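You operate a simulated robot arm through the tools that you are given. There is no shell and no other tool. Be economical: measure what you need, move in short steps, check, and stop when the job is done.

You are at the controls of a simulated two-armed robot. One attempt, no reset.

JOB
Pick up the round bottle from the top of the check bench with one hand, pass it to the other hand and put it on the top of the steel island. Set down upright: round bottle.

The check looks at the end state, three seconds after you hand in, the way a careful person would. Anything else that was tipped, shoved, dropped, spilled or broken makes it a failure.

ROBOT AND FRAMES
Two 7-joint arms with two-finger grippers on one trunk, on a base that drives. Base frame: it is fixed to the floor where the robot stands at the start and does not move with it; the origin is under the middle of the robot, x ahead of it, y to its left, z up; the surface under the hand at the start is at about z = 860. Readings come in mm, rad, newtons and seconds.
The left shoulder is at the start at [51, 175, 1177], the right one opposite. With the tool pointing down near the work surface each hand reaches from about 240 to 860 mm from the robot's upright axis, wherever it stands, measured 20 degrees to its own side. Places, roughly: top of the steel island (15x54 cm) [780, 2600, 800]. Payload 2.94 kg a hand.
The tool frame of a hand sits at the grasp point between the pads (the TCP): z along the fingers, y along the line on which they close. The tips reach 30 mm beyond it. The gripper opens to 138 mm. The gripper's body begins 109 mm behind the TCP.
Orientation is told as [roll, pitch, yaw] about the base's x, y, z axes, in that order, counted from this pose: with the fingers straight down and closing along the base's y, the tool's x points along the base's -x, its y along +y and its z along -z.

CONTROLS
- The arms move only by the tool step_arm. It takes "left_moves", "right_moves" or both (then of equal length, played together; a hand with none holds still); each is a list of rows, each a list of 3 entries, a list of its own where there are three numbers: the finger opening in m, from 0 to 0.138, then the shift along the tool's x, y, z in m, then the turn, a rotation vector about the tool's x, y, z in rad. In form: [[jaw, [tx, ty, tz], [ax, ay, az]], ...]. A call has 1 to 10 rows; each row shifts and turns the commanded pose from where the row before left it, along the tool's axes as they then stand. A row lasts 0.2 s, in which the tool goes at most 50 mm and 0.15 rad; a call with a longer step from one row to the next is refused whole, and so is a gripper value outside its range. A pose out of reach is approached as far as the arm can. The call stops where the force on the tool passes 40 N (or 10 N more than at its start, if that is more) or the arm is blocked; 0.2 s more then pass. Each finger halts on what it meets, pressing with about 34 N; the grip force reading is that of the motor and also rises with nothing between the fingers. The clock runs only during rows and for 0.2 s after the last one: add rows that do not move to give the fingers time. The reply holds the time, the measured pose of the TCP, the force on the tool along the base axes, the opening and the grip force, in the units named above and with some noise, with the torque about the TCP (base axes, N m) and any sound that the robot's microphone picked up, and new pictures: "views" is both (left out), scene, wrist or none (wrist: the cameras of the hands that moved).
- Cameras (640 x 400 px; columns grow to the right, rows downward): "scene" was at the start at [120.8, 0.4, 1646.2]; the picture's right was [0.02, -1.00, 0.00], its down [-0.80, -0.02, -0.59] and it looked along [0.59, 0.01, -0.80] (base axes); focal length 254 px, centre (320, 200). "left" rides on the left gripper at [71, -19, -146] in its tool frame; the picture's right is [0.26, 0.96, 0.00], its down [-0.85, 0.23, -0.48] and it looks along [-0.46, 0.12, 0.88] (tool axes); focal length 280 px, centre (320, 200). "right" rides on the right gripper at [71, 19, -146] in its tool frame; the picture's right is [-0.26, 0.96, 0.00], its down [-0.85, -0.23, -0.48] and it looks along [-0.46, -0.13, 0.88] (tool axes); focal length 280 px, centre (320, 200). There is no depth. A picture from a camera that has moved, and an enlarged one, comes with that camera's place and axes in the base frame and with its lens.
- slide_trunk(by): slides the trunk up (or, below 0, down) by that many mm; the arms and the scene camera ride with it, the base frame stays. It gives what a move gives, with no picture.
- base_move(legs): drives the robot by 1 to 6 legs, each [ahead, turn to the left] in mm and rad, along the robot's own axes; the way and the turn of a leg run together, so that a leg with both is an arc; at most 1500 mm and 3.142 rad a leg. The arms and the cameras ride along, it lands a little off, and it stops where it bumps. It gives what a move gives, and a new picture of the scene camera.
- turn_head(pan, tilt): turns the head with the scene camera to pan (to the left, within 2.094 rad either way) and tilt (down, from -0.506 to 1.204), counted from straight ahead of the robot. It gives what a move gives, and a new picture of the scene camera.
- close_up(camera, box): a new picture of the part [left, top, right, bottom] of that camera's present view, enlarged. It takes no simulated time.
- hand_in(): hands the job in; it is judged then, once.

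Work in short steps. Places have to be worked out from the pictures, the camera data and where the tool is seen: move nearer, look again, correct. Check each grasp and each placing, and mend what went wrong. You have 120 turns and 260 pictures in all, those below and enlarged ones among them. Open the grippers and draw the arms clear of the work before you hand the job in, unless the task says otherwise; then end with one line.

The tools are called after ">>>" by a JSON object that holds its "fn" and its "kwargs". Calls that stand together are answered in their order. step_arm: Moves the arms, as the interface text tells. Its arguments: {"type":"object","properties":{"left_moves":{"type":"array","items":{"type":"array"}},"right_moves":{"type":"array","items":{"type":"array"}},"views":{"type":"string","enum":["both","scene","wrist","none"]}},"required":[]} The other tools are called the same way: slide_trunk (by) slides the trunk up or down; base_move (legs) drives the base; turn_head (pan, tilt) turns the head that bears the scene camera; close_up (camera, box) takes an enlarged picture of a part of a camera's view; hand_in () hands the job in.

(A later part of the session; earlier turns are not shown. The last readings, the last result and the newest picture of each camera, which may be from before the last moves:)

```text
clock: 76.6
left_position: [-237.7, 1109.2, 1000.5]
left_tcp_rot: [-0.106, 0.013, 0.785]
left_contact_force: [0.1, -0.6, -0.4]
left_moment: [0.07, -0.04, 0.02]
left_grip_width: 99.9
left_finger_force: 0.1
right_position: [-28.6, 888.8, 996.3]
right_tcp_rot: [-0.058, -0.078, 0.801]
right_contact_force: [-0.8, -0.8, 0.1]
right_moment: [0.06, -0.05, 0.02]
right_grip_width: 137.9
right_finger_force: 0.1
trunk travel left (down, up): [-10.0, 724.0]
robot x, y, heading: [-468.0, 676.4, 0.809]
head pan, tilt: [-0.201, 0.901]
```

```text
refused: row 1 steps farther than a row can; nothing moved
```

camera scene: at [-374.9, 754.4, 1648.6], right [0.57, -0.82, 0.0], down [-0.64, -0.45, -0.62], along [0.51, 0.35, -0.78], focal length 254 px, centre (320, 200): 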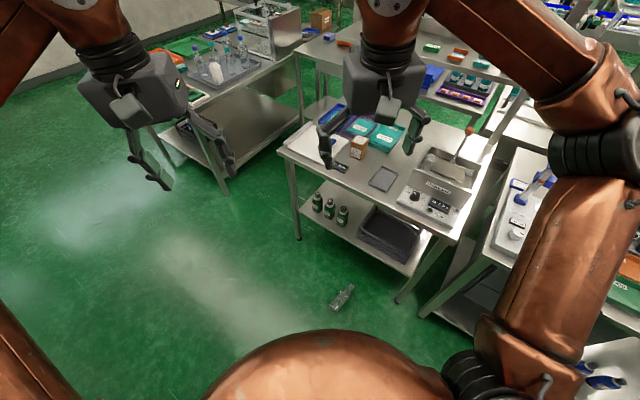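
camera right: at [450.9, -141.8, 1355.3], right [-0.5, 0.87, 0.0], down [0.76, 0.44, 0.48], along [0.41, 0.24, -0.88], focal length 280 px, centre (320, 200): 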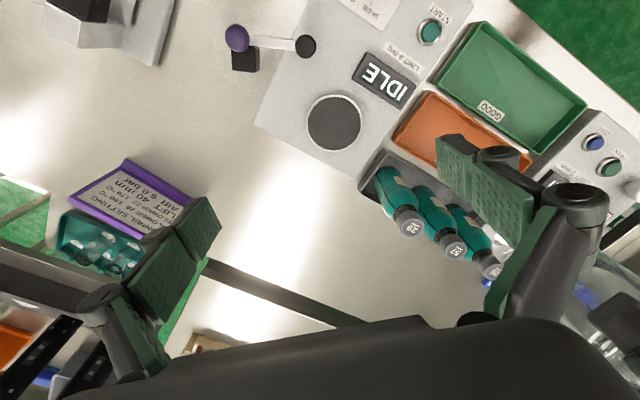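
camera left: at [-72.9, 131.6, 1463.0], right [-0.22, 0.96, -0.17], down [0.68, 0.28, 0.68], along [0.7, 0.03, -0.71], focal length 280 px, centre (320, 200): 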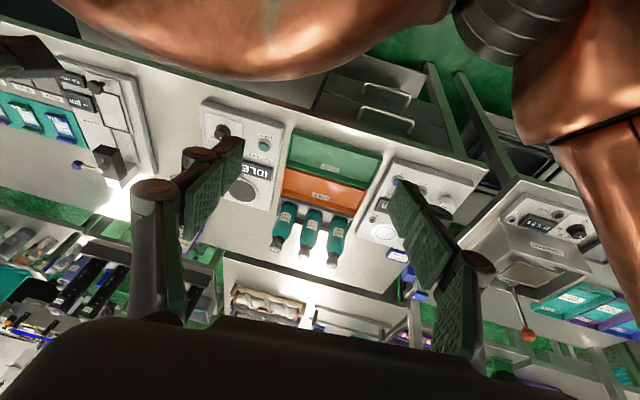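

I level the right hand, turn it to the bottle's axis, and descend 360 mm.

>>> {"fn": "step_arm", "kwargs": {"right_moves": [[0.138, [0, 0, 0], [-0.058, 0.08, 0]], [0.138, [0, 0, 0.044], [0, 0, 0.1134]], [0.138, [0, 0, 0.044], [0, 0, 0.1134]], [0.138, [0, 0, 0.044], [0, 0, 0.1134]], [0.138, [0, 0, 0.044], [0, 0, 0.1134]], [0.138, [0, 0, 0.044], [0, 0, 0.1134]], [0.138, [0, 0, 0.044], [0, 0, 0.1134]], [0.138, [0, 0, 0.044], [0, 0, 0.1134]], [0.138, [0, 0, 0.044], [0, 0, 0.1134]]]}}

```text
clock: 78.6
left_position: [-249.8, 1107.4, 1003.2]
left_tcp_rot: [-0.111, 0.003, 0.785]
left_contact_force: [0.5, 0.4, 0.5]
left_moment: [-0.03, 0.02, 0.0]
left_grip_width: 100.1
left_finger_force: 0.0
right_position: [-37.2, 890.8, 647.8]
right_tcp_rot: [0.004, -0.016, -0.106]
right_contact_force: [-0.2, -0.3, -0.4]
right_moment: [0.03, 0.01, -0.01]
right_grip_width: 138.0
right_finger_force: 0.1
trunk travel left (down, up): [-10.0, 724.0]
robot x, y, heading: [-471.5, 678.7, 0.812]
head pan, tilt: [-0.201, 0.901]
camera scene: at [-197.9, 991.7, 1273.1], right [0.57, -0.82, 0.03], down [-0.63, -0.46, -0.63], along [0.53, 0.34, -0.78], focal length 254 px, centre (320, 200)
camera right: at [-108.5, 915.4, 791.6], right [0.36, 0.93, 0.01], down [0.81, -0.32, 0.49], along [0.46, -0.17, -0.87], focal length 280 px, centre (320, 200)
```

scene: 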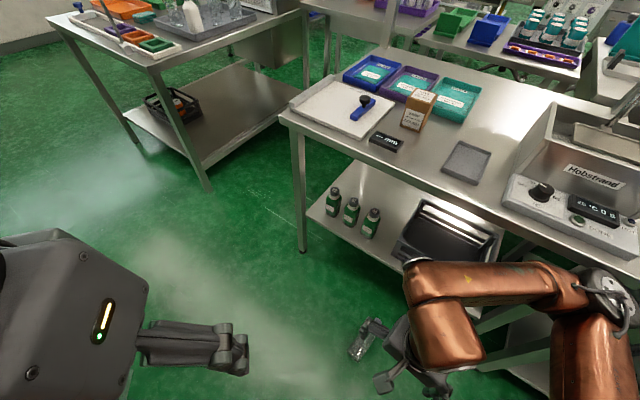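
right: 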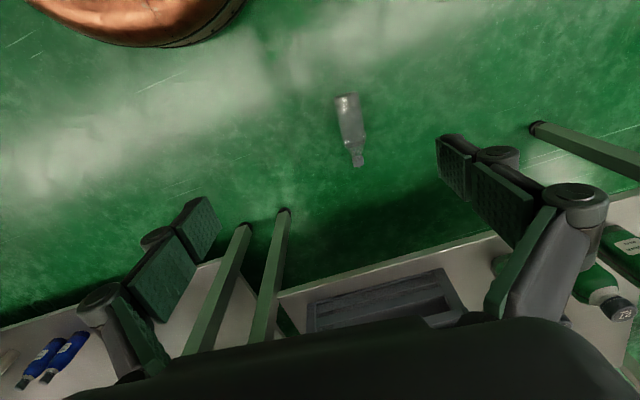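

The head reads oddly far forward; I wait a second and re-read to see if the robot is swaying.

>>> {"fn": "step_arm", "kwargs": {"right_moves": [[0.138, [0, 0, 0], [0, 0, 0]], [0.138, [0, 0, 0], [0, 0, 0]], [0.138, [0, 0, 0], [0, 0, 0]], [0.138, [0, 0, 0], [0, 0, 0]], [0.138, [0, 0, 0], [0, 0, 0]]], "views": "scene"}}

```text
clock: 79.8
left_position: [-248.8, 1106.2, 1001.7]
left_tcp_rot: [-0.111, 0.003, 0.783]
left_contact_force: [-0.8, 0.2, -0.2]
left_moment: [0.03, 0.03, 0.01]
left_grip_width: 100.1
left_finger_force: 0.2
right_position: [-37.5, 888.7, 646.5]
right_tcp_rot: [0.004, -0.014, -0.105]
right_contact_force: [0.2, 0.5, 0.3]
right_moment: [0.0, 0.06, 0.03]
right_grip_width: 137.7
right_finger_force: 0.1
trunk travel left (down, up): [-10.0, 724.0]
robot x, y, heading: [-472.0, 678.8, 0.807]
head pan, tilt: [-0.201, 0.901]
camera scene: at [-196.8, 991.6, 1272.8], right [0.57, -0.82, 0.03], down [-0.63, -0.46, -0.63], along [0.53, 0.34, -0.78], focal length 254 px, centre (320, 200)
```

scene: 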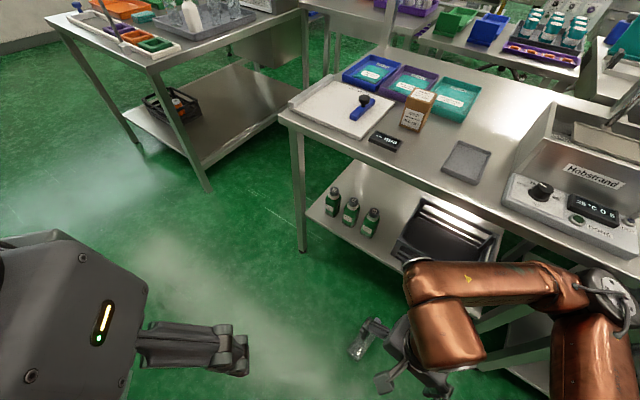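

Stable: the trunk evidently leans forward when low. I move toward above the bottle in half, then look at elbow clearance to the bench.

>>> {"fn": "step_arm", "kwargs": {"right_moves": [[0.138, [-0.0211, 0.0095, 0.02], [0, 0, 0]], [0.138, [-0.0211, 0.0095, 0.02], [0, 0, 0]], [0.138, [-0.0211, 0.0095, 0.02], [0, 0, 0]], [0.138, [-0.0211, 0.0095, 0.04], [0, 0, 0]], [0.138, [-0.0211, 0.0095, 0.04], [0, 0, 0]], [0.138, [-0.0211, 0.0095, 0.04], [0, 0, 0]]]}}

```text
clock: 81.2
left_position: [-241.0, 1112.3, 997.6]
left_tcp_rot: [-0.102, 0.014, 0.787]
left_contact_force: [0.3, -0.4, -0.3]
left_moment: [0.1, -0.04, 0.04]
left_grip_width: 100.1
left_finger_force: 0.0
right_position: [100.5, 933.4, 459.0]
right_tcp_rot: [-0.004, 0.003, -0.102]
right_contact_force: [-0.2, -0.3, 0.3]
right_moment: [0.03, -0.08, -0.03]
right_grip_width: 137.7
right_finger_force: 0.0
trunk travel left (down, up): [-10.0, 724.0]
robot x, y, heading: [-474.1, 679.9, 0.81]
head pan, tilt: [-0.201, 0.901]
camera scene: at [-127.2, 1017.3, 1254.9], right [0.57, -0.82, 0.01], down [-0.67, -0.47, -0.58], along [0.48, 0.32, -0.81], focal length 254 px, centre (320, 200)
camera right: at [32.0, 958.2, 604.2], right [0.36, 0.93, 0.0], down [0.82, -0.31, 0.47], along [0.44, -0.17, -0.88], focal length 280 px, centre (320, 200)
```

scene: 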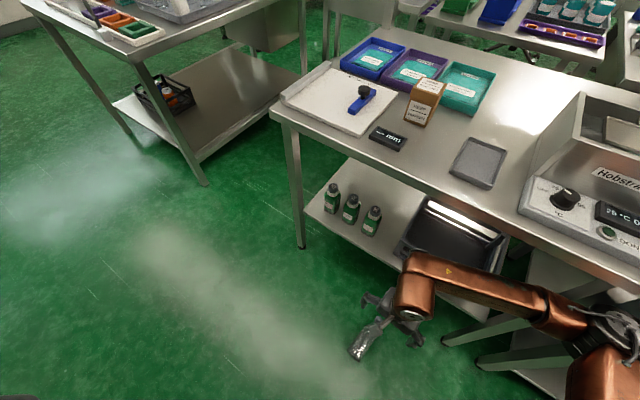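
right: 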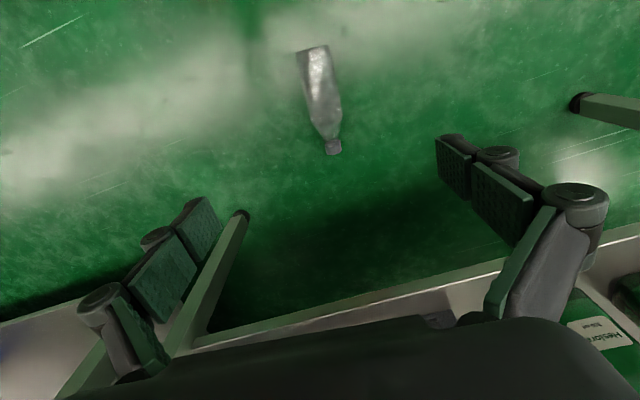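

The hand is right above the grip point. I descend 300 mm straight and check.

>>> {"fn": "step_arm", "kwargs": {"right_moves": [[0.138, [0, 0, 0.0375], [0, 0, 0]], [0.138, [0, 0, 0.0375], [0, 0, 0]], [0.138, [0, 0, 0.0375], [0, 0, 0]], [0.138, [0, 0, 0.0375], [0, 0, 0]], [0.138, [0, 0, 0.0375], [0, 0, 0]], [0.138, [0, 0, 0.0375], [0, 0, 0]], [0.138, [0, 0, 0.0375], [0, 0, 0]], [0.138, [0, 0, 0.0375], [0, 0, 0]]]}}

```text
clock: 83.2
left_position: [-278.4, 1080.8, 1004.8]
left_tcp_rot: [-0.084, -0.044, 0.763]
left_contact_force: [-0.6, -1.1, -1.5]
left_moment: [0.16, -0.14, 0.02]
left_grip_width: 100.1
left_finger_force: 0.0
right_position: [119.4, 922.7, 177.1]
right_tcp_rot: [0.033, -0.054, -0.141]
right_contact_force: [1.9, -0.6, -1.2]
right_moment: [0.12, 0.2, -0.05]
right_grip_width: 137.8
right_finger_force: 0.1
trunk travel left (down, up): [-10.0, 724.0]
robot x, y, heading: [-469.6, 679.3, 0.808]
head pan, tilt: [-0.201, 0.901]
stopped in row 8 (right hand): the arm was blocked; the commanded pose is now the measured one
camera scene: at [-86.4, 1056.4, 1240.5], right [0.57, -0.82, 0.02], down [-0.68, -0.49, -0.54], along [0.46, 0.3, -0.84], focal length 254 px, centre (320, 200)
camera right: at [43.3, 947.7, 318.5], right [0.39, 0.92, 0.04], down [0.78, -0.36, 0.51], along [0.49, -0.17, -0.86], focal length 280 px, centre (320, 200)
```

scene: 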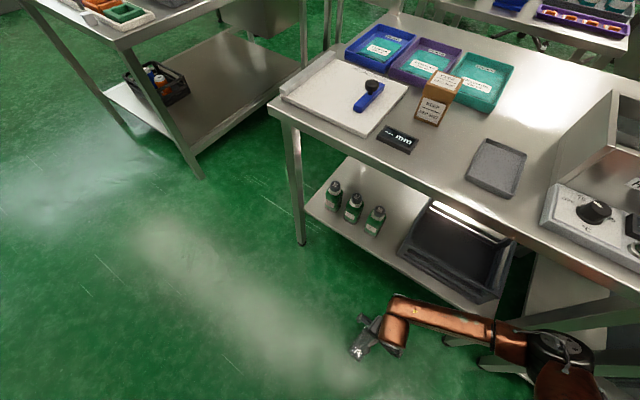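
right: 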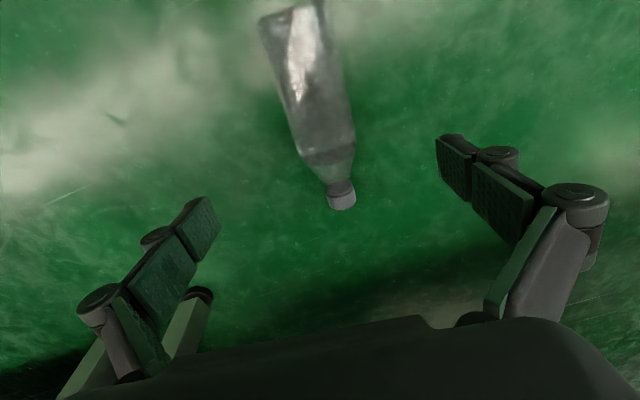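

The right elbow seems to be fouling the bench frame, so the right arm is wrong here. With the robot turned to heading 0 the left hand would reach the bottle with its elbow in free space. I raise the right hand first.

>>> {"fn": "step_arm", "kwargs": {"right_moves": [[0.138, [0.002, 0, -0.03], [0, 0, 0]], [0.138, [0.002, 0, -0.04], [0, 0, 0]], [0.138, [0.002, 0, -0.04], [0, 0, 0]], [0.138, [0.01, 0, -0.045], [0, 0, 0]], [0.138, [0.01, 0, -0.045], [0, 0, 0]], [0.138, [0.01, 0, -0.045], [0, 0, 0]], [0.138, [0.01, 0, -0.045], [0, 0, 0]], [0.138, [0.01, 0, -0.045], [0, 0, 0]], [0.138, [0.01, 0, -0.045], [0, 0, 0]], [0.138, [0.01, 0, -0.045], [0, 0, 0]]], "views": "scene"}}

```text
clock: 83.5
left_position: [-339.8, 1034.7, 1003.5]
left_tcp_rot: [-0.042, -0.081, 0.708]
left_contact_force: [0.5, 0.2, -1.1]
left_moment: [-0.05, 0.08, 0.0]
left_grip_width: 100.2
left_finger_force: 0.1
right_position: [150.0, 892.3, 214.8]
right_tcp_rot: [0.08, -0.176, -0.212]
right_contact_force: [4.7, -0.3, 0.7]
right_moment: [0.13, 0.53, 0.05]
right_grip_width: 138.1
right_finger_force: 0.1
trunk travel left (down, up): [-10.0, 724.0]
robot x, y, heading: [-471.5, 682.7, 0.808]
head pan, tilt: [-0.201, 0.901]
stopped in row 1 (left hand): the arm was blocked; the commanded pose is now the measured one
camera scene: at [-79.9, 1066.5, 1236.5], right [0.57, -0.82, 0.02], down [-0.69, -0.49, -0.54], along [0.45, 0.29, -0.84], focal length 254 px, centre (320, 200)
```

scene: 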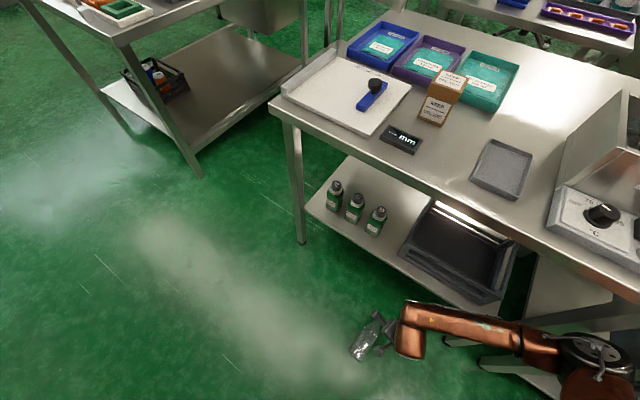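

The state is jerky; I pause briefly to see if both arms settle.

>>> {"fn": "step_arm", "kwargs": {"left_moves": [[0.1, [0, 0, 0], [0, 0, 0]], [0.1, [0, 0, 0], [0, 0, 0]], [0.1, [0, 0, 0], [0, 0, 0]]], "right_moves": [[0.138, [0, 0, 0], [0, 0, 0]], [0.138, [0, 0, 0], [0, 0, 0]], [0.138, [0, 0, 0], [0, 0, 0]]], "views": "none"}}

>>> {"fn": "step_arm", "kwargs": {"left_moves": [[0.1, [0, 0, 0], [0, 0, 0]], [0.1, [0, 0, 0], [0, 0, 0]], [0.1, [0, 0, 0], [0, 0, 0]]], "right_moves": [[0.138, [0, 0, 0], [0, 0, 0]], [0.138, [0, 0, 0], [0, 0, 0]], [0.138, [0, 0, 0], [0, 0, 0]]], "views": "both"}}

```text
clock: 83.8
left_position: [-397.5, 968.8, 1009.2]
left_tcp_rot: [0.007, -0.009, 0.722]
left_contact_force: [1.0, 0.2, -0.4]
left_moment: [-0.01, 0.26, 0.01]
left_grip_width: 100.1
left_finger_force: 0.0
right_position: [149.8, 861.4, 257.9]
right_tcp_rot: [0.175, -0.258, -0.264]
right_contact_force: [-0.9, -0.6, -1.5]
right_moment: [0.0, -0.17, 0.01]
right_grip_width: 137.8
right_finger_force: 0.0
trunk travel left (down, up): [-10.0, 724.0]
robot x, y, heading: [-473.0, 678.6, 0.802]
head pan, tilt: [-0.201, 0.901]
stopped in row 1 (left hand): the arm was blocked; the commanded pose is now the measured one
```

```text
clock: 84.2
left_position: [-451.2, 911.1, 1014.3]
left_tcp_rot: [0.019, -0.022, 0.774]
left_contact_force: [3.7, 1.2, -0.4]
left_moment: [-0.06, 0.34, -0.03]
left_grip_width: 100.4
left_finger_force: 0.0
right_position: [118.5, 846.6, 298.4]
right_tcp_rot: [0.271, -0.285, -0.266]
right_contact_force: [0.6, 0.0, -2.3]
right_moment: [0.04, -0.05, 0.03]
right_grip_width: 138.1
right_finger_force: 0.1
trunk travel left (down, up): [-10.0, 724.0]
robot x, y, heading: [-471.1, 683.2, 0.8]
head pan, tilt: [-0.201, 0.901]
stopped in row 1 (left hand): the arm was blocked; the commanded pose is now the measured one
camera scene: at [-160.4, 972.6, 1267.9], right [0.57, -0.82, 0.0], down [-0.65, -0.45, -0.61], along [0.51, 0.35, -0.79], focal length 254 px, centre (320, 200)
camera right: at [7.9, 855.2, 417.9], right [0.42, 0.85, 0.32], down [0.59, -0.52, 0.62], along [0.69, -0.07, -0.72], focal length 280 px, centre (320, 200)
camera left: at [-489.4, 841.4, 1159.1], right [-0.86, 0.51, 0.01], down [0.44, 0.74, 0.5], along [0.24, 0.44, -0.87], focal length 280 px, centre (320, 200)
```

scene: 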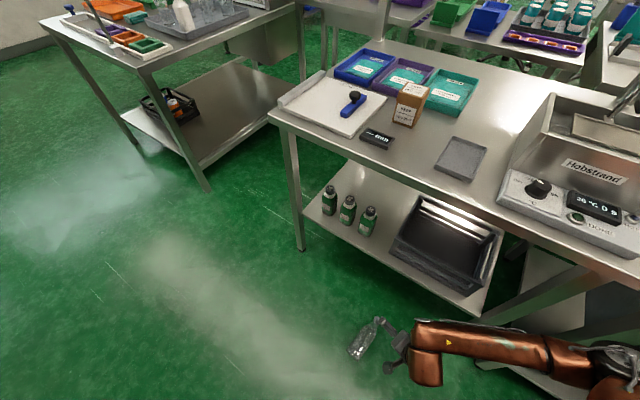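
right: 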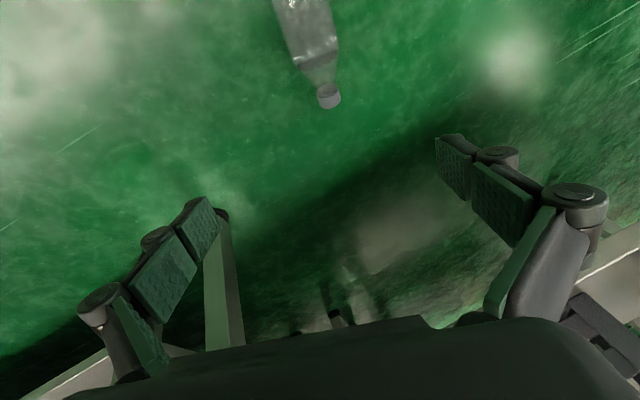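
left: 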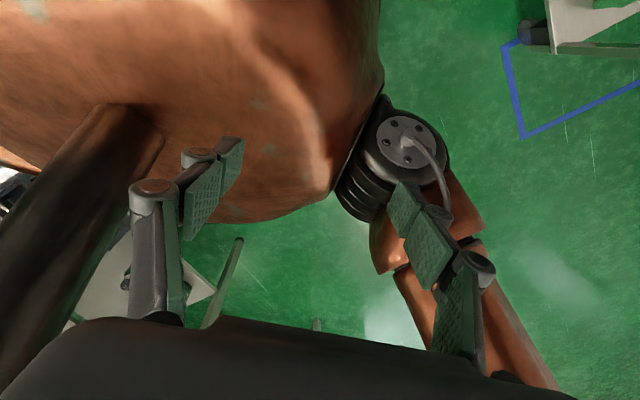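

The torso flexes and the right elbow is near the bench edge. I pull the right hand back away from the bench (toward -x) and up.

>>> {"fn": "step_arm", "kwargs": {"right_moves": [[0.138, [0.02, 0, -0.01], [0, 0, 0]], [0.138, [0.03, 0, -0.015], [0, 0, 0]], [0.138, [0.03, 0, -0.02], [0, 0, 0]], [0.138, [0.03, 0, -0.03], [0, 0, 0]], [0.138, [0.03, 0, -0.03], [0, 0, 0]], [0.138, [0.03, 0, -0.03], [0, 0, 0]]], "views": "none"}}

>>> {"fn": "step_arm", "kwargs": {"right_moves": [[0.138, [0.02, 0, -0.02], [0, 0, 0]], [0.138, [0.03, 0, -0.03], [0, 0, 0]], [0.138, [0.03, 0, -0.03], [0, 0, 0]], [0.138, [0, 0, -0.03], [0, 0, 0]], [0.138, [0, 0, -0.03], [0, 0, 0]], [0.138, [0, 0, -0.03], [0, 0, 0]]], "views": "scene"}}

```text
clock: 85.6
left_position: [-445.5, 924.9, 1013.4]
left_tcp_rot: [-0.005, -0.106, 0.747]
left_contact_force: [0.2, 0.2, 1.3]
left_moment: [0.0, 0.01, 0.02]
left_grip_width: 100.0
left_finger_force: 0.0
right_position: [-75.5, 879.4, 365.8]
right_tcp_rot: [0.236, -0.269, -0.255]
right_contact_force: [1.1, -0.2, -0.4]
right_moment: [-0.02, 0.02, 0.0]
right_grip_width: 137.9
right_finger_force: 0.1
trunk travel left (down, up): [-10.0, 724.0]
robot x, y, heading: [-472.0, 681.7, 0.806]
head pan, tilt: [-0.201, 0.901]
```

```text
clock: 86.6
left_position: [-445.2, 925.9, 1013.3]
left_tcp_rot: [-0.005, -0.106, 0.743]
left_contact_force: [1.1, 0.5, -0.6]
left_moment: [0.02, 0.04, -0.04]
left_grip_width: 100.0
left_finger_force: 0.0
right_position: [-107.7, 911.3, 424.1]
right_tcp_rot: [0.426, -0.344, -0.46]
right_contact_force: [0.0, -0.4, 0.4]
right_moment: [-0.01, 0.01, -0.01]
right_grip_width: 138.1
right_finger_force: 0.1
trunk travel left (down, up): [-10.0, 724.0]
robot x, y, heading: [-469.7, 680.1, 0.809]
head pan, tilt: [-0.201, 0.901]
stopped in row 5 (right hand): the arm was blocked; the commanded pose is now the measured one
camera scene: at [-170.6, 967.9, 1270.1], right [0.57, -0.82, 0.0], down [-0.65, -0.44, -0.62], along [0.51, 0.35, -0.78], focal length 254 px, centre (320, 200)
```

scene: 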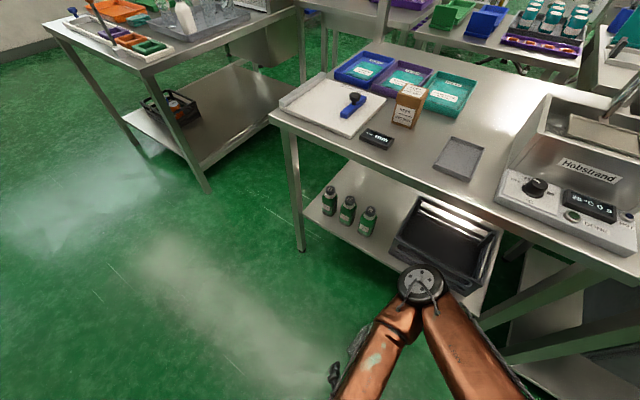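

The right elbow now points forward near the bench shelf. I back the base off in small legs to gain room.

>>> {"fn": "base_move", "kwargs": {"legs": [[-60, 0], [-60, 0], [-60, 0]]}}

```text
clock: 88.7
left_position: [-579.6, 784.3, 1014.4]
left_tcp_rot: [0.008, -0.051, 0.763]
left_contact_force: [1.2, 1.1, -0.8]
left_moment: [-0.1, 0.09, -0.02]
left_grip_width: 100.3
left_finger_force: 0.0
right_position: [-225.9, 781.0, 428.0]
right_tcp_rot: [0.473, -0.352, -0.521]
right_contact_force: [0.0, -0.6, -0.1]
right_moment: [0.04, -0.01, 0.08]
right_grip_width: 138.2
right_finger_force: 0.1
trunk travel left (down, up): [-10.0, 724.0]
robot x, y, heading: [-599.4, 548.0, 0.804]
head pan, tilt: [-0.201, 0.901]
camera scene: at [-293.1, 840.7, 1268.5], right [0.57, -0.82, 0.0], down [-0.65, -0.45, -0.62], along [0.51, 0.35, -0.79], focal length 254 px, centre (320, 200)
```

scene: 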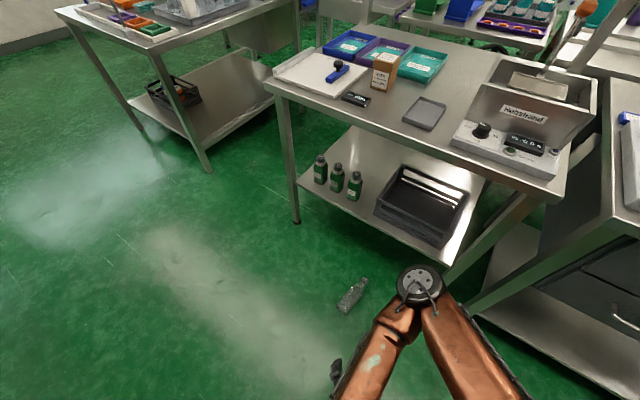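

There's room now. I raise the trunk again so I can re-pose the arms cleanly.

>>> {"fn": "slide_trunk", "kwargs": {"by": 150}}

>>> {"fn": "slide_trunk", "kwargs": {"by": 150}}

>>> {"fn": "turn_head", "kwargs": {"pan": -0.2, "tilt": 0.95}}

```text
clock: 90.5
left_position: [-583.9, 779.8, 1164.6]
left_tcp_rot: [0.007, -0.057, 0.763]
left_contact_force: [-0.9, -0.5, 0.3]
left_moment: [-0.03, 0.0, -0.01]
left_grip_width: 99.9
left_finger_force: 0.0
right_position: [-227.1, 779.2, 579.9]
right_tcp_rot: [0.477, -0.353, -0.524]
right_contact_force: [-1.2, -0.1, -0.1]
right_moment: [-0.04, 0.01, -0.03]
right_grip_width: 137.9
right_finger_force: 0.1
trunk travel left (down, up): [-160.0, 574.0]
robot x, y, heading: [-602.6, 546.5, 0.803]
head pan, tilt: [-0.201, 0.901]
```

```text
clock: 92.2
left_position: [-583.5, 780.1, 1314.4]
left_tcp_rot: [0.008, -0.059, 0.764]
left_contact_force: [0.1, -0.1, -0.6]
left_moment: [-0.05, -0.02, -0.01]
left_grip_width: 100.3
left_finger_force: 0.0
right_position: [-226.6, 779.5, 729.8]
right_tcp_rot: [0.476, -0.352, -0.524]
right_contact_force: [0.2, -0.3, 0.0]
right_moment: [0.0, -0.02, 0.03]
right_grip_width: 137.7
right_finger_force: 0.1
trunk travel left (down, up): [-310.0, 424.0]
robot x, y, heading: [-600.6, 541.4, 0.805]
head pan, tilt: [-0.201, 0.901]
```

```text
clock: 92.9
left_position: [-583.0, 779.0, 1314.3]
left_tcp_rot: [0.006, -0.058, 0.763]
left_contact_force: [-0.1, 0.0, 0.1]
left_moment: [0.04, -0.02, -0.01]
left_grip_width: 100.1
left_finger_force: 0.0
right_position: [-227.7, 779.3, 729.7]
right_tcp_rot: [0.48, -0.354, -0.525]
right_contact_force: [0.6, -0.3, 0.6]
right_moment: [-0.04, 0.0, -0.01]
right_grip_width: 138.0
right_finger_force: 0.0
trunk travel left (down, up): [-310.0, 424.0]
robot x, y, heading: [-598.5, 546.8, 0.802]
head pan, tilt: [-0.201, 0.949]
camera scene: at [-491.3, 636.5, 1604.4], right [0.57, -0.82, 0.0], down [-0.67, -0.46, -0.58], along [0.48, 0.33, -0.81], focal length 254 px, centre (320, 200)
```

scene: 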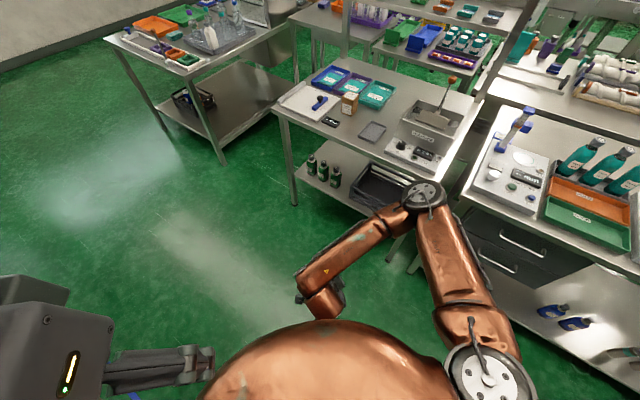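

The head is back to normal. I push the left hand forward to a comfortable place and untwist the right hand's orientation in place.

>>> {"fn": "step_arm", "kwargs": {"left_moves": [[0.1, [-0.03, 0.0, 0.01], [0, 0.01, 0]], [0.1, [-0.035, 0, 0.01], [0, 0.01, 0]], [0.1, [-0.035, 0, 0.01], [0, 0.01, 0]], [0.1, [-0.035, 0, 0.01], [0, 0.01, 0]], [0.1, [-0.035, 0, 0.01], [0, 0.01, 0]], [0.1, [-0.035, 0, 0.01], [0, 0.008, 0]], [0.1, [-0.03, 0, 0.01], [0, 0, 0]], [0.1, [-0.02, 0, 0.01], [0, 0, 0]], [0.1, [0, 0.02, 0], [0, 0, 0]], [0.1, [0, 0.02, 0], [0, 0, 0]]], "right_moves": [[0.138, [0, 0, 0], [0.12, 0, 0]], [0.138, [0, 0, 0], [0.12, 0, 0]], [0.138, [0, 0, 0], [0.12, 0, 0]], [0.138, [0, 0, 0], [0.12, 0, 0]], [0.138, [0, 0, 0], [0, 0.118, 0]], [0.138, [0, 0, 0], [0, 0.118, 0]], [0.138, [0, 0, 0], [0, 0.118, 0]], [0.138, [0, 0, 0], [0, 0, -0.14]], [0.138, [0, 0, 0], [0, 0, -0.14]], [0.138, [0, 0, 0], [0, 0, -0.14]]], "views": "scene"}}

```text
clock: 95.1
left_position: [-424.3, 987.8, 1241.4]
left_tcp_rot: [0.006, 0.001, 0.762]
left_contact_force: [-0.3, 0.7, 0.5]
left_moment: [0.0, 0.0, -0.01]
left_grip_width: 100.1
left_finger_force: 0.1
right_position: [-228.7, 779.6, 729.7]
right_tcp_rot: [-0.003, 0.005, -0.103]
right_contact_force: [1.0, -0.3, -0.4]
right_moment: [0.0, 0.02, 0.02]
right_grip_width: 137.8
right_finger_force: 0.0
trunk travel left (down, up): [-310.0, 424.0]
robot x, y, heading: [-599.3, 548.3, 0.803]
head pan, tilt: [-0.201, 0.949]
camera scene: at [-491.5, 637.3, 1604.4], right [0.57, -0.82, 0.0], down [-0.67, -0.46, -0.58], along [0.48, 0.33, -0.81], focal length 254 px, centre (320, 200)
```

scene: 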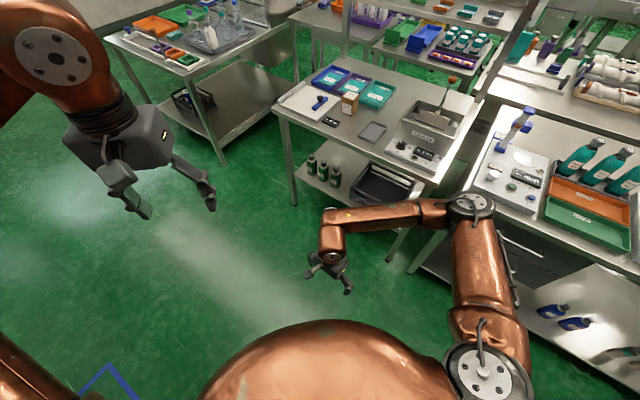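

The left arm, with the base turned to heading ≈0.3, gives free elbow room. I raise the right hand out of the way first, then turn.

>>> {"fn": "step_arm", "kwargs": {"right_moves": [[0.138, [0, 0, -0.045], [0, 0, 0]], [0.138, [0, 0, -0.045], [0, 0, 0]], [0.138, [0, 0, -0.045], [0, 0, 0]], [0.138, [0, 0, -0.045], [0, 0, 0]], [0.138, [0, 0, -0.045], [0, 0, 0]], [0.138, [0, 0, -0.045], [0, 0, 0]], [0.138, [0, 0, -0.045], [0, 0, -0.1]], [0.138, [0, 0, -0.045], [0, 0, -0.1]], [0.138, [0, 0, -0.045], [0, 0, -0.1]], [0.138, [0, 0, -0.045], [0, 0, -0.1]]], "views": "none"}}

>>> {"fn": "base_move", "kwargs": {"legs": [[0, -0.25], [0, -0.25]]}}

```text
clock: 97.3
left_position: [-426.1, 986.6, 1242.1]
left_tcp_rot: [0.004, -0.001, 0.766]
left_contact_force: [-0.8, 0.1, -1.2]
left_moment: [0.03, -0.03, 0.04]
left_grip_width: 99.8
left_finger_force: 0.0
right_position: [-227.6, 777.8, 1182.6]
right_tcp_rot: [-0.001, 0.002, 0.298]
right_contact_force: [0.2, -0.4, 0.2]
right_moment: [0.0, -0.01, 0.02]
right_grip_width: 138.0
right_finger_force: 0.0
trunk travel left (down, up): [-310.0, 424.0]
robot x, y, heading: [-600.6, 547.3, 0.802]
head pan, tilt: [-0.201, 0.949]
```

```text
clock: 99.4
left_position: [-234.8, 849.5, 1242.4]
left_tcp_rot: [0.007, 0.001, 0.264]
left_contact_force: [0.3, -0.4, 0.0]
left_moment: [0.04, 0.02, -0.01]
left_grip_width: 100.2
left_finger_force: 0.2
right_position: [-160.7, 571.4, 1181.8]
right_tcp_rot: [-0.001, 0.002, -0.205]
right_contact_force: [-0.3, -0.4, -0.6]
right_moment: [0.01, 0.01, 0.0]
right_grip_width: 138.1
right_finger_force: 0.1
trunk travel left (down, up): [-310.0, 424.0]
robot x, y, heading: [-601.5, 551.1, 0.307]
head pan, tilt: [-0.201, 0.949]
camera scene: at [-460.5, 573.3, 1604.4], right [0.1, -0.99, 0.0], down [-0.81, -0.08, -0.58], along [0.58, 0.06, -0.81], focal length 254 px, centre (320, 200)
```

scene: 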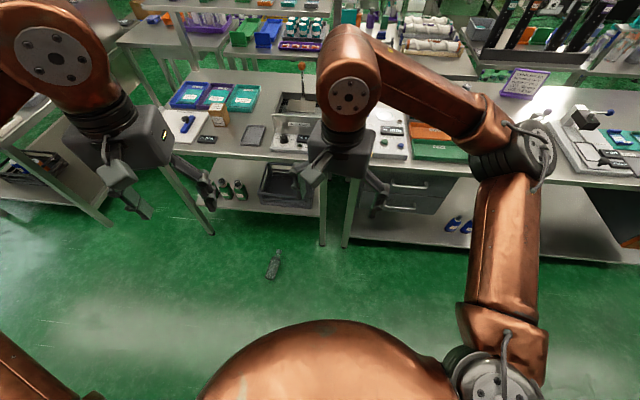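

Good view and clearance. I yaw the left hand to the bottle axis with fingers wide, then lower the trunk in two stages.

>>> {"fn": "step_arm", "kwargs": {"left_moves": [[0.138, [-0.02, 0, 0.03], [0, 0, 0.123]], [0.138, [-0.02, 0, 0.03], [0, 0, 0.123]], [0.138, [-0.02, 0, 0.03], [0, 0, 0.124]], [0.138, [-0.03, 0, 0.03], [0, 0, 0]], [0.138, [-0.03, 0, 0.03], [0, 0, 0]], [0.138, [-0.03, 0, 0.03], [0, 0, 0]]], "views": "none"}}

>>> {"fn": "slide_trunk", "kwargs": {"by": -150}}

>>> {"fn": "slide_trunk", "kwargs": {"by": -130}}

>>> {"fn": "turn_head", "kwargs": {"pan": 0.0, "tilt": 0.8}}

```text
clock: 100.8
left_position: [-84.5, 849.5, 1059.7]
left_tcp_rot: [0.006, 0.003, -0.106]
left_contact_force: [0.5, -0.5, 0.5]
left_moment: [0.0, 0.05, 0.0]
left_grip_width: 138.0
left_finger_force: 0.1
right_position: [-160.1, 572.3, 1181.4]
right_tcp_rot: [0.0, 0.004, -0.203]
right_contact_force: [0.1, 0.0, -0.5]
right_moment: [-0.01, 0.07, 0.0]
right_grip_width: 138.1
right_finger_force: 0.0
trunk travel left (down, up): [-310.0, 424.0]
robot x, y, heading: [-597.6, 547.0, 0.303]
head pan, tilt: [-0.201, 0.949]
```

```text
clock: 102.5
left_position: [-87.4, 849.2, 913.6]
left_tcp_rot: [0.008, -0.002, -0.104]
left_contact_force: [0.2, -0.4, 0.3]
left_moment: [0.01, -0.03, 0.01]
left_grip_width: 138.1
left_finger_force: 0.0
right_position: [-162.1, 572.2, 1032.1]
right_tcp_rot: [-0.001, 0.002, -0.204]
right_contact_force: [0.3, -0.4, -0.2]
right_moment: [0.02, -0.03, 0.03]
right_grip_width: 138.1
right_finger_force: 0.0
trunk travel left (down, up): [-160.0, 574.0]
robot x, y, heading: [-598.4, 543.6, 0.302]
head pan, tilt: [-0.201, 0.949]
```

```text
clock: 104.1
left_position: [-61.6, 862.8, 765.8]
left_tcp_rot: [-0.003, 0.034, -0.102]
left_contact_force: [-5.1, -1.5, -0.3]
left_moment: [0.16, -0.58, 0.04]
left_grip_width: 138.0
left_finger_force: 0.1
right_position: [-126.9, 577.9, 888.9]
right_tcp_rot: [-0.025, 0.031, -0.198]
right_contact_force: [-1.5, -1.1, 0.1]
right_moment: [0.11, -0.29, 0.02]
right_grip_width: 138.2
right_finger_force: 0.1
trunk travel left (down, up): [-30.0, 704.0]
robot x, y, heading: [-600.0, 548.4, 0.307]
head pan, tilt: [-0.201, 0.949]
```

```text
clock: 104.8
left_position: [-72.0, 864.3, 789.6]
left_tcp_rot: [-0.021, 0.014, -0.109]
left_contact_force: [0.5, 0.7, 0.8]
left_moment: [0.04, 0.05, 0.0]
left_grip_width: 138.1
left_finger_force: 0.0
right_position: [-153.5, 566.6, 893.5]
right_tcp_rot: [-0.007, 0.017, -0.13]
right_contact_force: [-0.4, -0.2, 0.3]
right_moment: [0.02, 0.03, 0.01]
right_grip_width: 138.0
right_finger_force: 0.0
trunk travel left (down, up): [-30.0, 704.0]
robot x, y, heading: [-603.5, 543.7, 0.307]
head pan, tilt: [0.0, 0.799]
camera scene: at [-106.2, 699.7, 1277.3], right [0.3, -0.95, 0.0], down [-0.74, -0.23, -0.63], along [0.6, 0.19, -0.78], focal length 254 px, centre (320, 200)
```

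scene: 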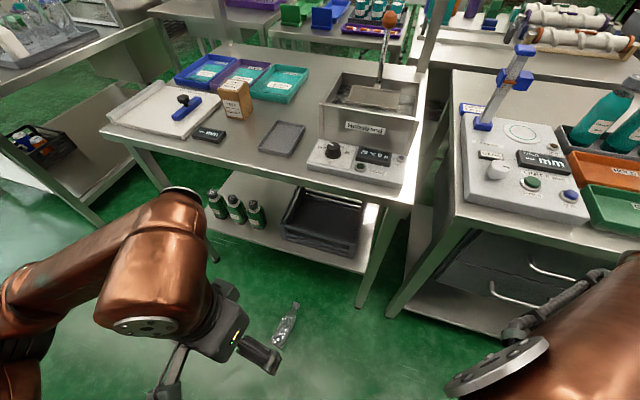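

Below about -200 the torso sags forward and gets unstable. I go back up 130 mm to the stable height and will come closer with the base instead.

>>> {"fn": "slide_trunk", "kwargs": {"by": 130}}

>>> {"fn": "turn_head", "kwargs": {"pan": 0.0, "tilt": 0.85}}

```text
clock: 105.2
left_position: [-124.1, 855.6, 826.4]
left_tcp_rot: [0.007, -0.052, -0.148]
left_contact_force: [0.3, 0.2, -0.9]
left_moment: [-0.05, -0.04, -0.01]
left_grip_width: 137.9
left_finger_force: 0.0
right_position: [-211.8, 536.4, 896.0]
right_tcp_rot: [-0.029, -0.027, -0.077]
right_contact_force: [0.6, 2.2, -1.3]
right_moment: [-0.19, 0.0, -0.02]
right_grip_width: 139.0
right_finger_force: 0.0
trunk travel left (down, up): [-32.0, 702.0]
robot x, y, heading: [-600.3, 547.8, 0.306]
head pan, tilt: [0.0, 0.799]
stopped: the arm was blocked; the commanded pose is now the measured one
```

```text
clock: 105.8
left_position: [-133.2, 850.8, 823.1]
left_tcp_rot: [0.02, -0.061, -0.14]
left_contact_force: [0.7, -0.3, -0.4]
left_moment: [0.0, 0.02, -0.01]
left_grip_width: 137.9
left_finger_force: 0.0
right_position: [-220.8, 533.0, 904.4]
right_tcp_rot: [-0.021, -0.038, -0.099]
right_contact_force: [0.6, 2.4, 0.0]
right_moment: [0.0, 0.04, -0.06]
right_grip_width: 137.3
right_finger_force: 0.0
trunk travel left (down, up): [-32.0, 702.0]
robot x, y, heading: [-603.0, 547.3, 0.306]
head pan, tilt: [0.0, 0.85]
camera scene: at [-125.1, 693.6, 1280.4], right [0.3, -0.95, 0.0], down [-0.76, -0.24, -0.6], along [0.57, 0.18, -0.8], focal length 254 px, centre (320, 200)
```

scene: 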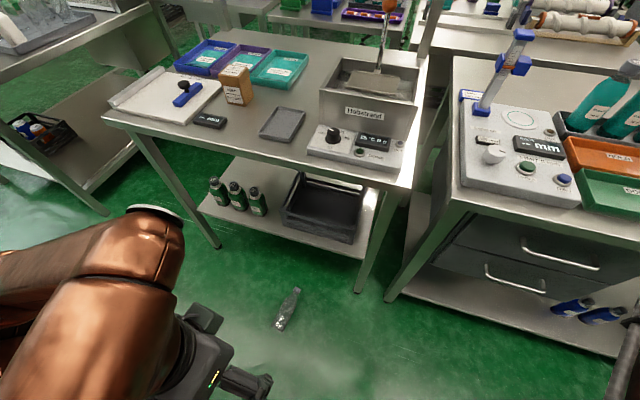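

The right hand may be touching my own body. I move both hands forward before raising the trunk.

>>> {"fn": "step_arm", "kwargs": {"left_moves": [[0.138, [-0.02, 0, 0], [0, 0, 0]], [0.138, [-0.03, 0, 0], [0, 0, 0]], [0.138, [-0.03, 0, 0], [0, 0, 0]], [0.138, [-0.03, 0, 0], [0, 0, 0]]], "right_moves": [[0.138, [-0.02, -0.01, 0], [0, 0, 0]], [0.138, [-0.03, -0.02, 0], [0, 0, 0]], [0.138, [-0.03, -0.02, 0], [0, 0, 0]], [0.138, [-0.03, -0.02, 0], [0, 0, 0]]], "views": "none"}}

>>> {"fn": "slide_trunk", "kwargs": {"by": 70}}

>>> {"fn": "slide_trunk", "kwargs": {"by": 70}}

>>> {"fn": "turn_head", "kwargs": {"pan": 0.0, "tilt": 0.9}}

```text
clock: 106.1
left_position: [-178.7, 842.6, 844.3]
left_tcp_rot: [0.07, -0.118, -0.201]
left_contact_force: [-0.5, -0.4, -0.8]
left_moment: [-0.03, -0.03, 0.03]
left_grip_width: 138.1
left_finger_force: 0.1
right_position: [-262.6, 503.1, 904.3]
right_tcp_rot: [-0.055, -0.043, -0.102]
right_contact_force: [-0.3, 3.0, 3.3]
right_moment: [-0.28, -0.03, -0.04]
right_grip_width: 136.0
right_finger_force: 0.0
trunk travel left (down, up): [-32.0, 702.0]
robot x, y, heading: [-597.9, 550.3, 0.306]
head pan, tilt: [0.0, 0.85]
stopped in row 1 (left hand): the arm was blocked; the commanded pose is now the measured one
```

```text
clock: 106.5
left_position: [-241.2, 835.7, 852.3]
left_tcp_rot: [0.138, -0.168, -0.279]
left_contact_force: [-0.3, 0.1, -2.3]
left_moment: [-0.04, -0.02, -0.01]
left_grip_width: 138.2
left_finger_force: 0.0
right_position: [-315.3, 476.7, 909.0]
right_tcp_rot: [-0.106, -0.062, -0.178]
right_contact_force: [112.5, 24.1, 88.4]
right_moment: [4.76, -3.48, -14.62]
right_grip_width: 138.0
right_finger_force: 0.1
trunk travel left (down, up): [-35.0, 699.0]
robot x, y, heading: [-598.7, 547.2, 0.303]
head pan, tilt: [0.0, 0.85]
stopped: the arm was blocked; the commanded pose is now the measured one
```

```text
clock: 106.8
left_position: [-312.1, 823.1, 859.2]
left_tcp_rot: [0.185, -0.182, -0.3]
left_contact_force: [1.4, 0.8, -1.2]
left_moment: [-0.05, 0.03, 0.0]
left_grip_width: 137.8
left_finger_force: 0.0
right_position: [-365.0, 438.8, 918.7]
right_tcp_rot: [-0.138, -0.19, -0.213]
right_contact_force: [107.0, -5.1, 63.0]
right_moment: [4.63, -2.1, -8.16]
right_grip_width: 138.7
right_finger_force: 0.5
trunk travel left (down, up): [-38.0, 696.0]
robot x, y, heading: [-598.5, 545.0, 0.306]
head pan, tilt: [0.0, 0.85]
stopped: the arm was blocked; the commanded pose is now the measured one
```

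```text
clock: 107.4
left_position: [-291.9, 819.1, 872.5]
left_tcp_rot: [0.172, -0.22, -0.274]
left_contact_force: [-1.0, 0.5, -0.4]
left_moment: [-0.02, -0.08, 0.02]
left_grip_width: 137.9
left_finger_force: 0.1
right_position: [-372.5, 457.3, 915.4]
right_tcp_rot: [-0.071, -0.116, -0.177]
right_contact_force: [0.1, 2.4, 8.4]
right_moment: [0.16, 0.01, -0.7]
right_grip_width: 139.1
right_finger_force: 0.2
trunk travel left (down, up): [-38.0, 696.0]
robot x, y, heading: [-598.6, 542.3, 0.305]
head pan, tilt: [0.0, 0.901]
camera scene: at [-197.2, 671.8, 1298.4], right [0.3, -0.95, 0.0], down [-0.76, -0.24, -0.6], along [0.57, 0.18, -0.8], focal length 254 px, centre (320, 200)
```

scene: 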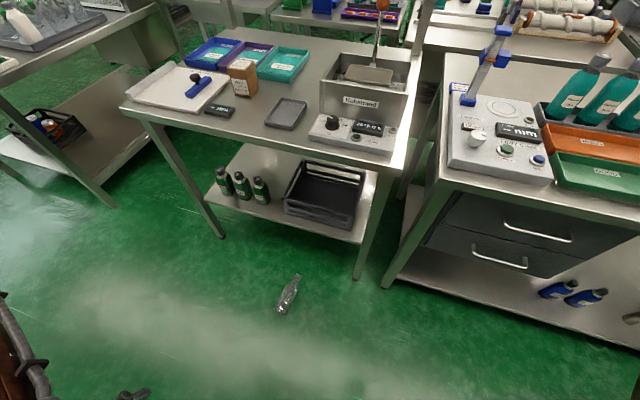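

I let the body settle using head motions only.

>>> {"fn": "turn_head", "kwargs": {"pan": 0.6, "tilt": 1.1}}

>>> {"fn": "turn_head", "kwargs": {"pan": -0.6, "tilt": 1.1}}

```text
clock: 108.4
left_position: [-330.3, 807.8, 886.7]
left_tcp_rot: [0.202, -0.264, -0.288]
left_contact_force: [-1.4, 0.0, 3.0]
left_moment: [0.03, 0.0, 0.01]
left_grip_width: 138.0
left_finger_force: 0.1
right_position: [-415.1, 445.4, 917.4]
right_tcp_rot: [-0.054, -0.158, -0.17]
right_contact_force: [-0.6, -0.1, 1.1]
right_moment: [0.08, -0.15, 0.06]
right_grip_width: 137.8
right_finger_force: 0.1
trunk travel left (down, up): [-38.0, 696.0]
robot x, y, heading: [-598.9, 545.0, 0.306]
head pan, tilt: [0.6, 1.1]
camera scene: at [-276.3, 684.2, 1296.5], right [0.79, -0.62, 0.01], down [-0.55, -0.7, -0.46], along [0.29, 0.36, -0.89], focal length 254 px, centre (320, 200)
```

scene: 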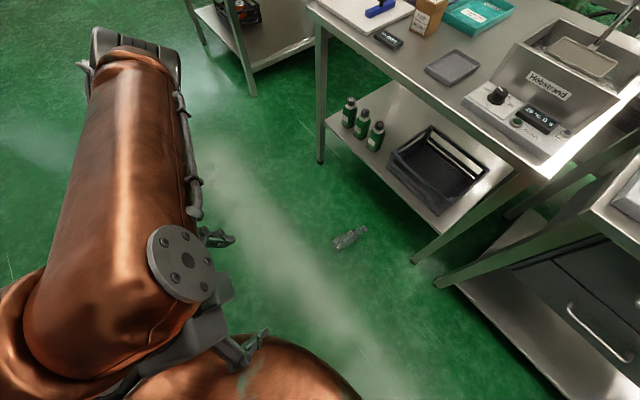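

```text
clock: 109.8
left_position: [-302.7, 816.8, 874.5]
left_tcp_rot: [0.178, -0.229, -0.277]
left_contact_force: [0.8, 0.3, 0.5]
left_moment: [0.0, -0.02, 0.01]
left_grip_width: 138.1
left_finger_force: 0.1
right_position: [-384.1, 453.7, 915.8]
right_tcp_rot: [-0.071, -0.12, -0.178]
right_contact_force: [-17.2, -3.0, 5.2]
right_moment: [-0.41, -0.04, -2.05]
right_grip_width: 139.1
right_finger_force: 0.0
trunk travel left (down, up): [-38.0, 696.0]
robot x, y, heading: [-596.3, 546.1, 0.306]
head pan, tilt: [-0.6, 1.1]
camera scene: at [-225.0, 625.5, 1288.7], right [-0.29, -0.96, 0.01], down [-0.86, 0.26, -0.44], along [0.42, -0.14, -0.9], focal length 254 px, centre (320, 200)
```

scene: 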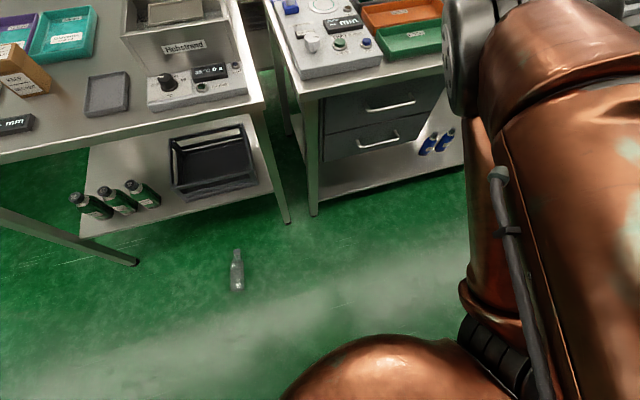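

The right hand touches my own body as I sway. I move just the right hand forward and outward.

>>> {"fn": "step_arm", "kwargs": {"right_moves": [[0.138, [-0.03, -0.01, 0], [0, 0, 0]], [0.138, [-0.04, -0.01, 0], [0, 0, 0]], [0.138, [-0.04, -0.01, 0], [0, 0, 0]], [0.138, [-0.04, -0.01, 0], [0, 0, 0]], [0.138, [-0.04, -0.01, 0], [0, 0, 0]]], "views": "none"}}

>>> {"fn": "turn_head", "kwargs": {"pan": 0, "tilt": 1.1}}

```text
clock: 110.1
left_position: [-320.1, 811.2, 881.0]
left_tcp_rot: [0.195, -0.25, -0.284]
left_contact_force: [1.0, 1.1, 0.0]
left_moment: [0.01, 0.04, 0.03]
left_grip_width: 137.7
left_finger_force: 0.1
right_position: [-396.9, 444.8, 920.0]
right_tcp_rot: [-0.054, -0.131, -0.187]
right_contact_force: [13.0, -0.4, 10.6]
right_moment: [0.84, -0.16, -0.94]
right_grip_width: 138.3
right_finger_force: 0.0
trunk travel left (down, up): [-38.0, 696.0]
robot x, y, heading: [-597.9, 546.3, 0.304]
head pan, tilt: [-0.6, 1.1]
stopped in row 1 (right hand): the force on the tool passed its limit at 61 N (the readings are from after the stop); the commanded pose is now the measured one
```

```text
clock: 111.1
left_position: [-315.7, 811.6, 878.5]
left_tcp_rot: [0.188, -0.242, -0.282]
left_contact_force: [-0.3, 0.2, 0.2]
left_moment: [0.02, -0.02, 0.03]
left_grip_width: 137.8
left_finger_force: 0.0
right_position: [-393.7, 445.5, 919.2]
right_tcp_rot: [-0.058, -0.121, -0.184]
right_contact_force: [-2.3, -0.1, 0.8]
right_moment: [-0.03, -0.02, -0.16]
right_grip_width: 137.9
right_finger_force: 0.0
trunk travel left (down, up): [-38.0, 696.0]
robot x, y, heading: [-595.1, 546.2, 0.305]
head pan, tilt: [0.0, 1.1]
camera scene: at [-241.7, 657.5, 1291.8], right [0.3, -0.95, 0.0], down [-0.85, -0.27, -0.45], along [0.43, 0.14, -0.89], focal length 254 px, centre (320, 200)
```

scene: 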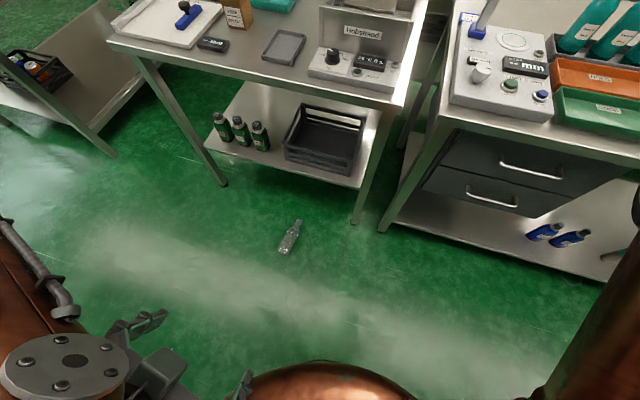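

Calmer now. I retry moving the right hand forward and outward.

>>> {"fn": "step_arm", "kwargs": {"right_moves": [[0.138, [-0.02, -0.02, 0], [0, 0, 0]], [0.138, [-0.03, -0.02, 0], [0, 0, 0]], [0.138, [-0.04, -0.01, 0], [0, 0, 0]], [0.138, [-0.04, 0, 0], [0, 0, 0]], [0.138, [-0.04, 0, 0], [0, 0, 0]]], "views": "none"}}

>>> {"fn": "slide_trunk", "kwargs": {"by": 70}}

```text
clock: 111.5
left_position: [-316.5, 811.2, 878.3]
left_tcp_rot: [0.188, -0.243, -0.281]
left_contact_force: [0.5, 0.2, -0.5]
left_moment: [0.01, -0.01, -0.02]
left_grip_width: 137.9
left_finger_force: 0.0
right_position: [-385.7, 428.5, 924.0]
right_tcp_rot: [-0.062, -0.101, -0.192]
right_contact_force: [-0.2, 0.5, 0.4]
right_moment: [0.0, 0.01, 0.0]
right_grip_width: 138.0
right_finger_force: 0.0
trunk travel left (down, up): [-38.0, 696.0]
robot x, y, heading: [-600.6, 546.1, 0.309]
head pan, tilt: [0.0, 1.1]
stopped in row 2 (right hand): the force on the tool passed its limit at 57 N (the readings are from after the stop); the commanded pose is now the measured one
```

```text
clock: 112.1
left_position: [-321.6, 809.7, 911.9]
left_tcp_rot: [0.196, -0.255, -0.282]
left_contact_force: [0.3, 0.3, -0.4]
left_moment: [0.03, -0.01, 0.03]
left_grip_width: 137.9
left_finger_force: 0.0
right_position: [-398.0, 425.6, 954.8]
right_tcp_rot: [-0.064, -0.095, -0.198]
right_contact_force: [-2.7, -1.6, 1.5]
right_moment: [0.0, -0.07, -0.17]
right_grip_width: 138.1
right_finger_force: 0.0
trunk travel left (down, up): [-66.0, 668.0]
robot x, y, heading: [-603.8, 546.0, 0.3]
head pan, tilt: [0.0, 1.1]
stopped: the force on the tool passed its limit at 52 N (the readings are from after the stop); the commanded pose is now the measured one
```

The right hand keeps touching something; I look through its camera.

>>> {"fn": "close_up", "kwargs": {"camera": "right", "box": [0, 0, 640, 400]}}

>>> {"fn": "turn_head", "kwargs": {"pan": -0.7, "tilt": 1.2}}

```text
1.00 times, centred on (320, 200) of right (not enlarged: the box is as wide or as high as the picture)
camera zoom: at [-475.0, 468.8, 1091.9], right [0.45, 0.89, -0.04], down [0.74, -0.35, 0.57], along [0.49, -0.29, -0.82], focal length 280 px, centre (320, 200)
```

zoom: 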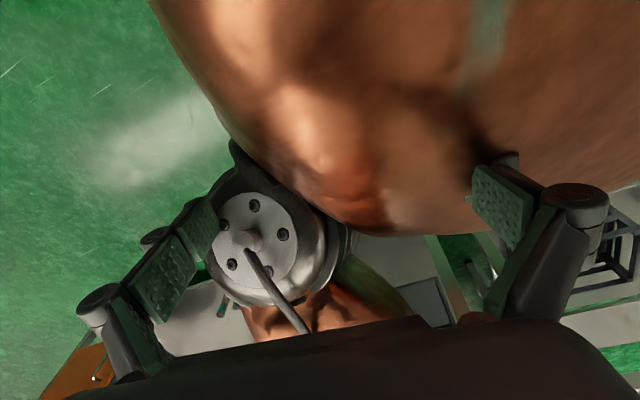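

```text
clock: 113.2
left_position: [-320.1, 810.0, 908.8]
left_tcp_rot: [0.193, -0.252, -0.283]
left_contact_force: [0.5, -0.3, -0.2]
left_moment: [-0.02, 0.0, 0.03]
left_grip_width: 138.0
left_finger_force: 0.0
right_position: [-395.5, 425.7, 953.5]
right_tcp_rot: [-0.067, -0.093, -0.2]
right_contact_force: [-6.5, -0.7, 1.2]
right_moment: [-0.11, 0.01, -0.45]
right_grip_width: 138.1
right_finger_force: 0.0
trunk travel left (down, up): [-66.0, 668.0]
robot x, y, heading: [-599.3, 546.5, 0.302]
head pan, tilt: [-0.7, 1.201]
camera scene: at [-279.3, 608.0, 1320.3], right [-0.38, -0.92, 0.0], down [-0.86, 0.36, -0.36], along [0.33, -0.14, -0.93], focal length 254 px, centre (320, 200)
```

scene: 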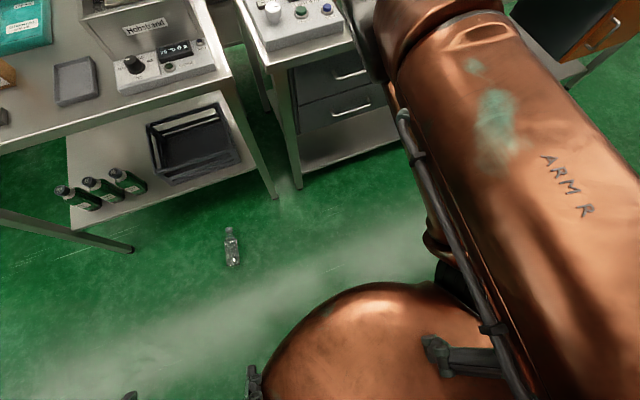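

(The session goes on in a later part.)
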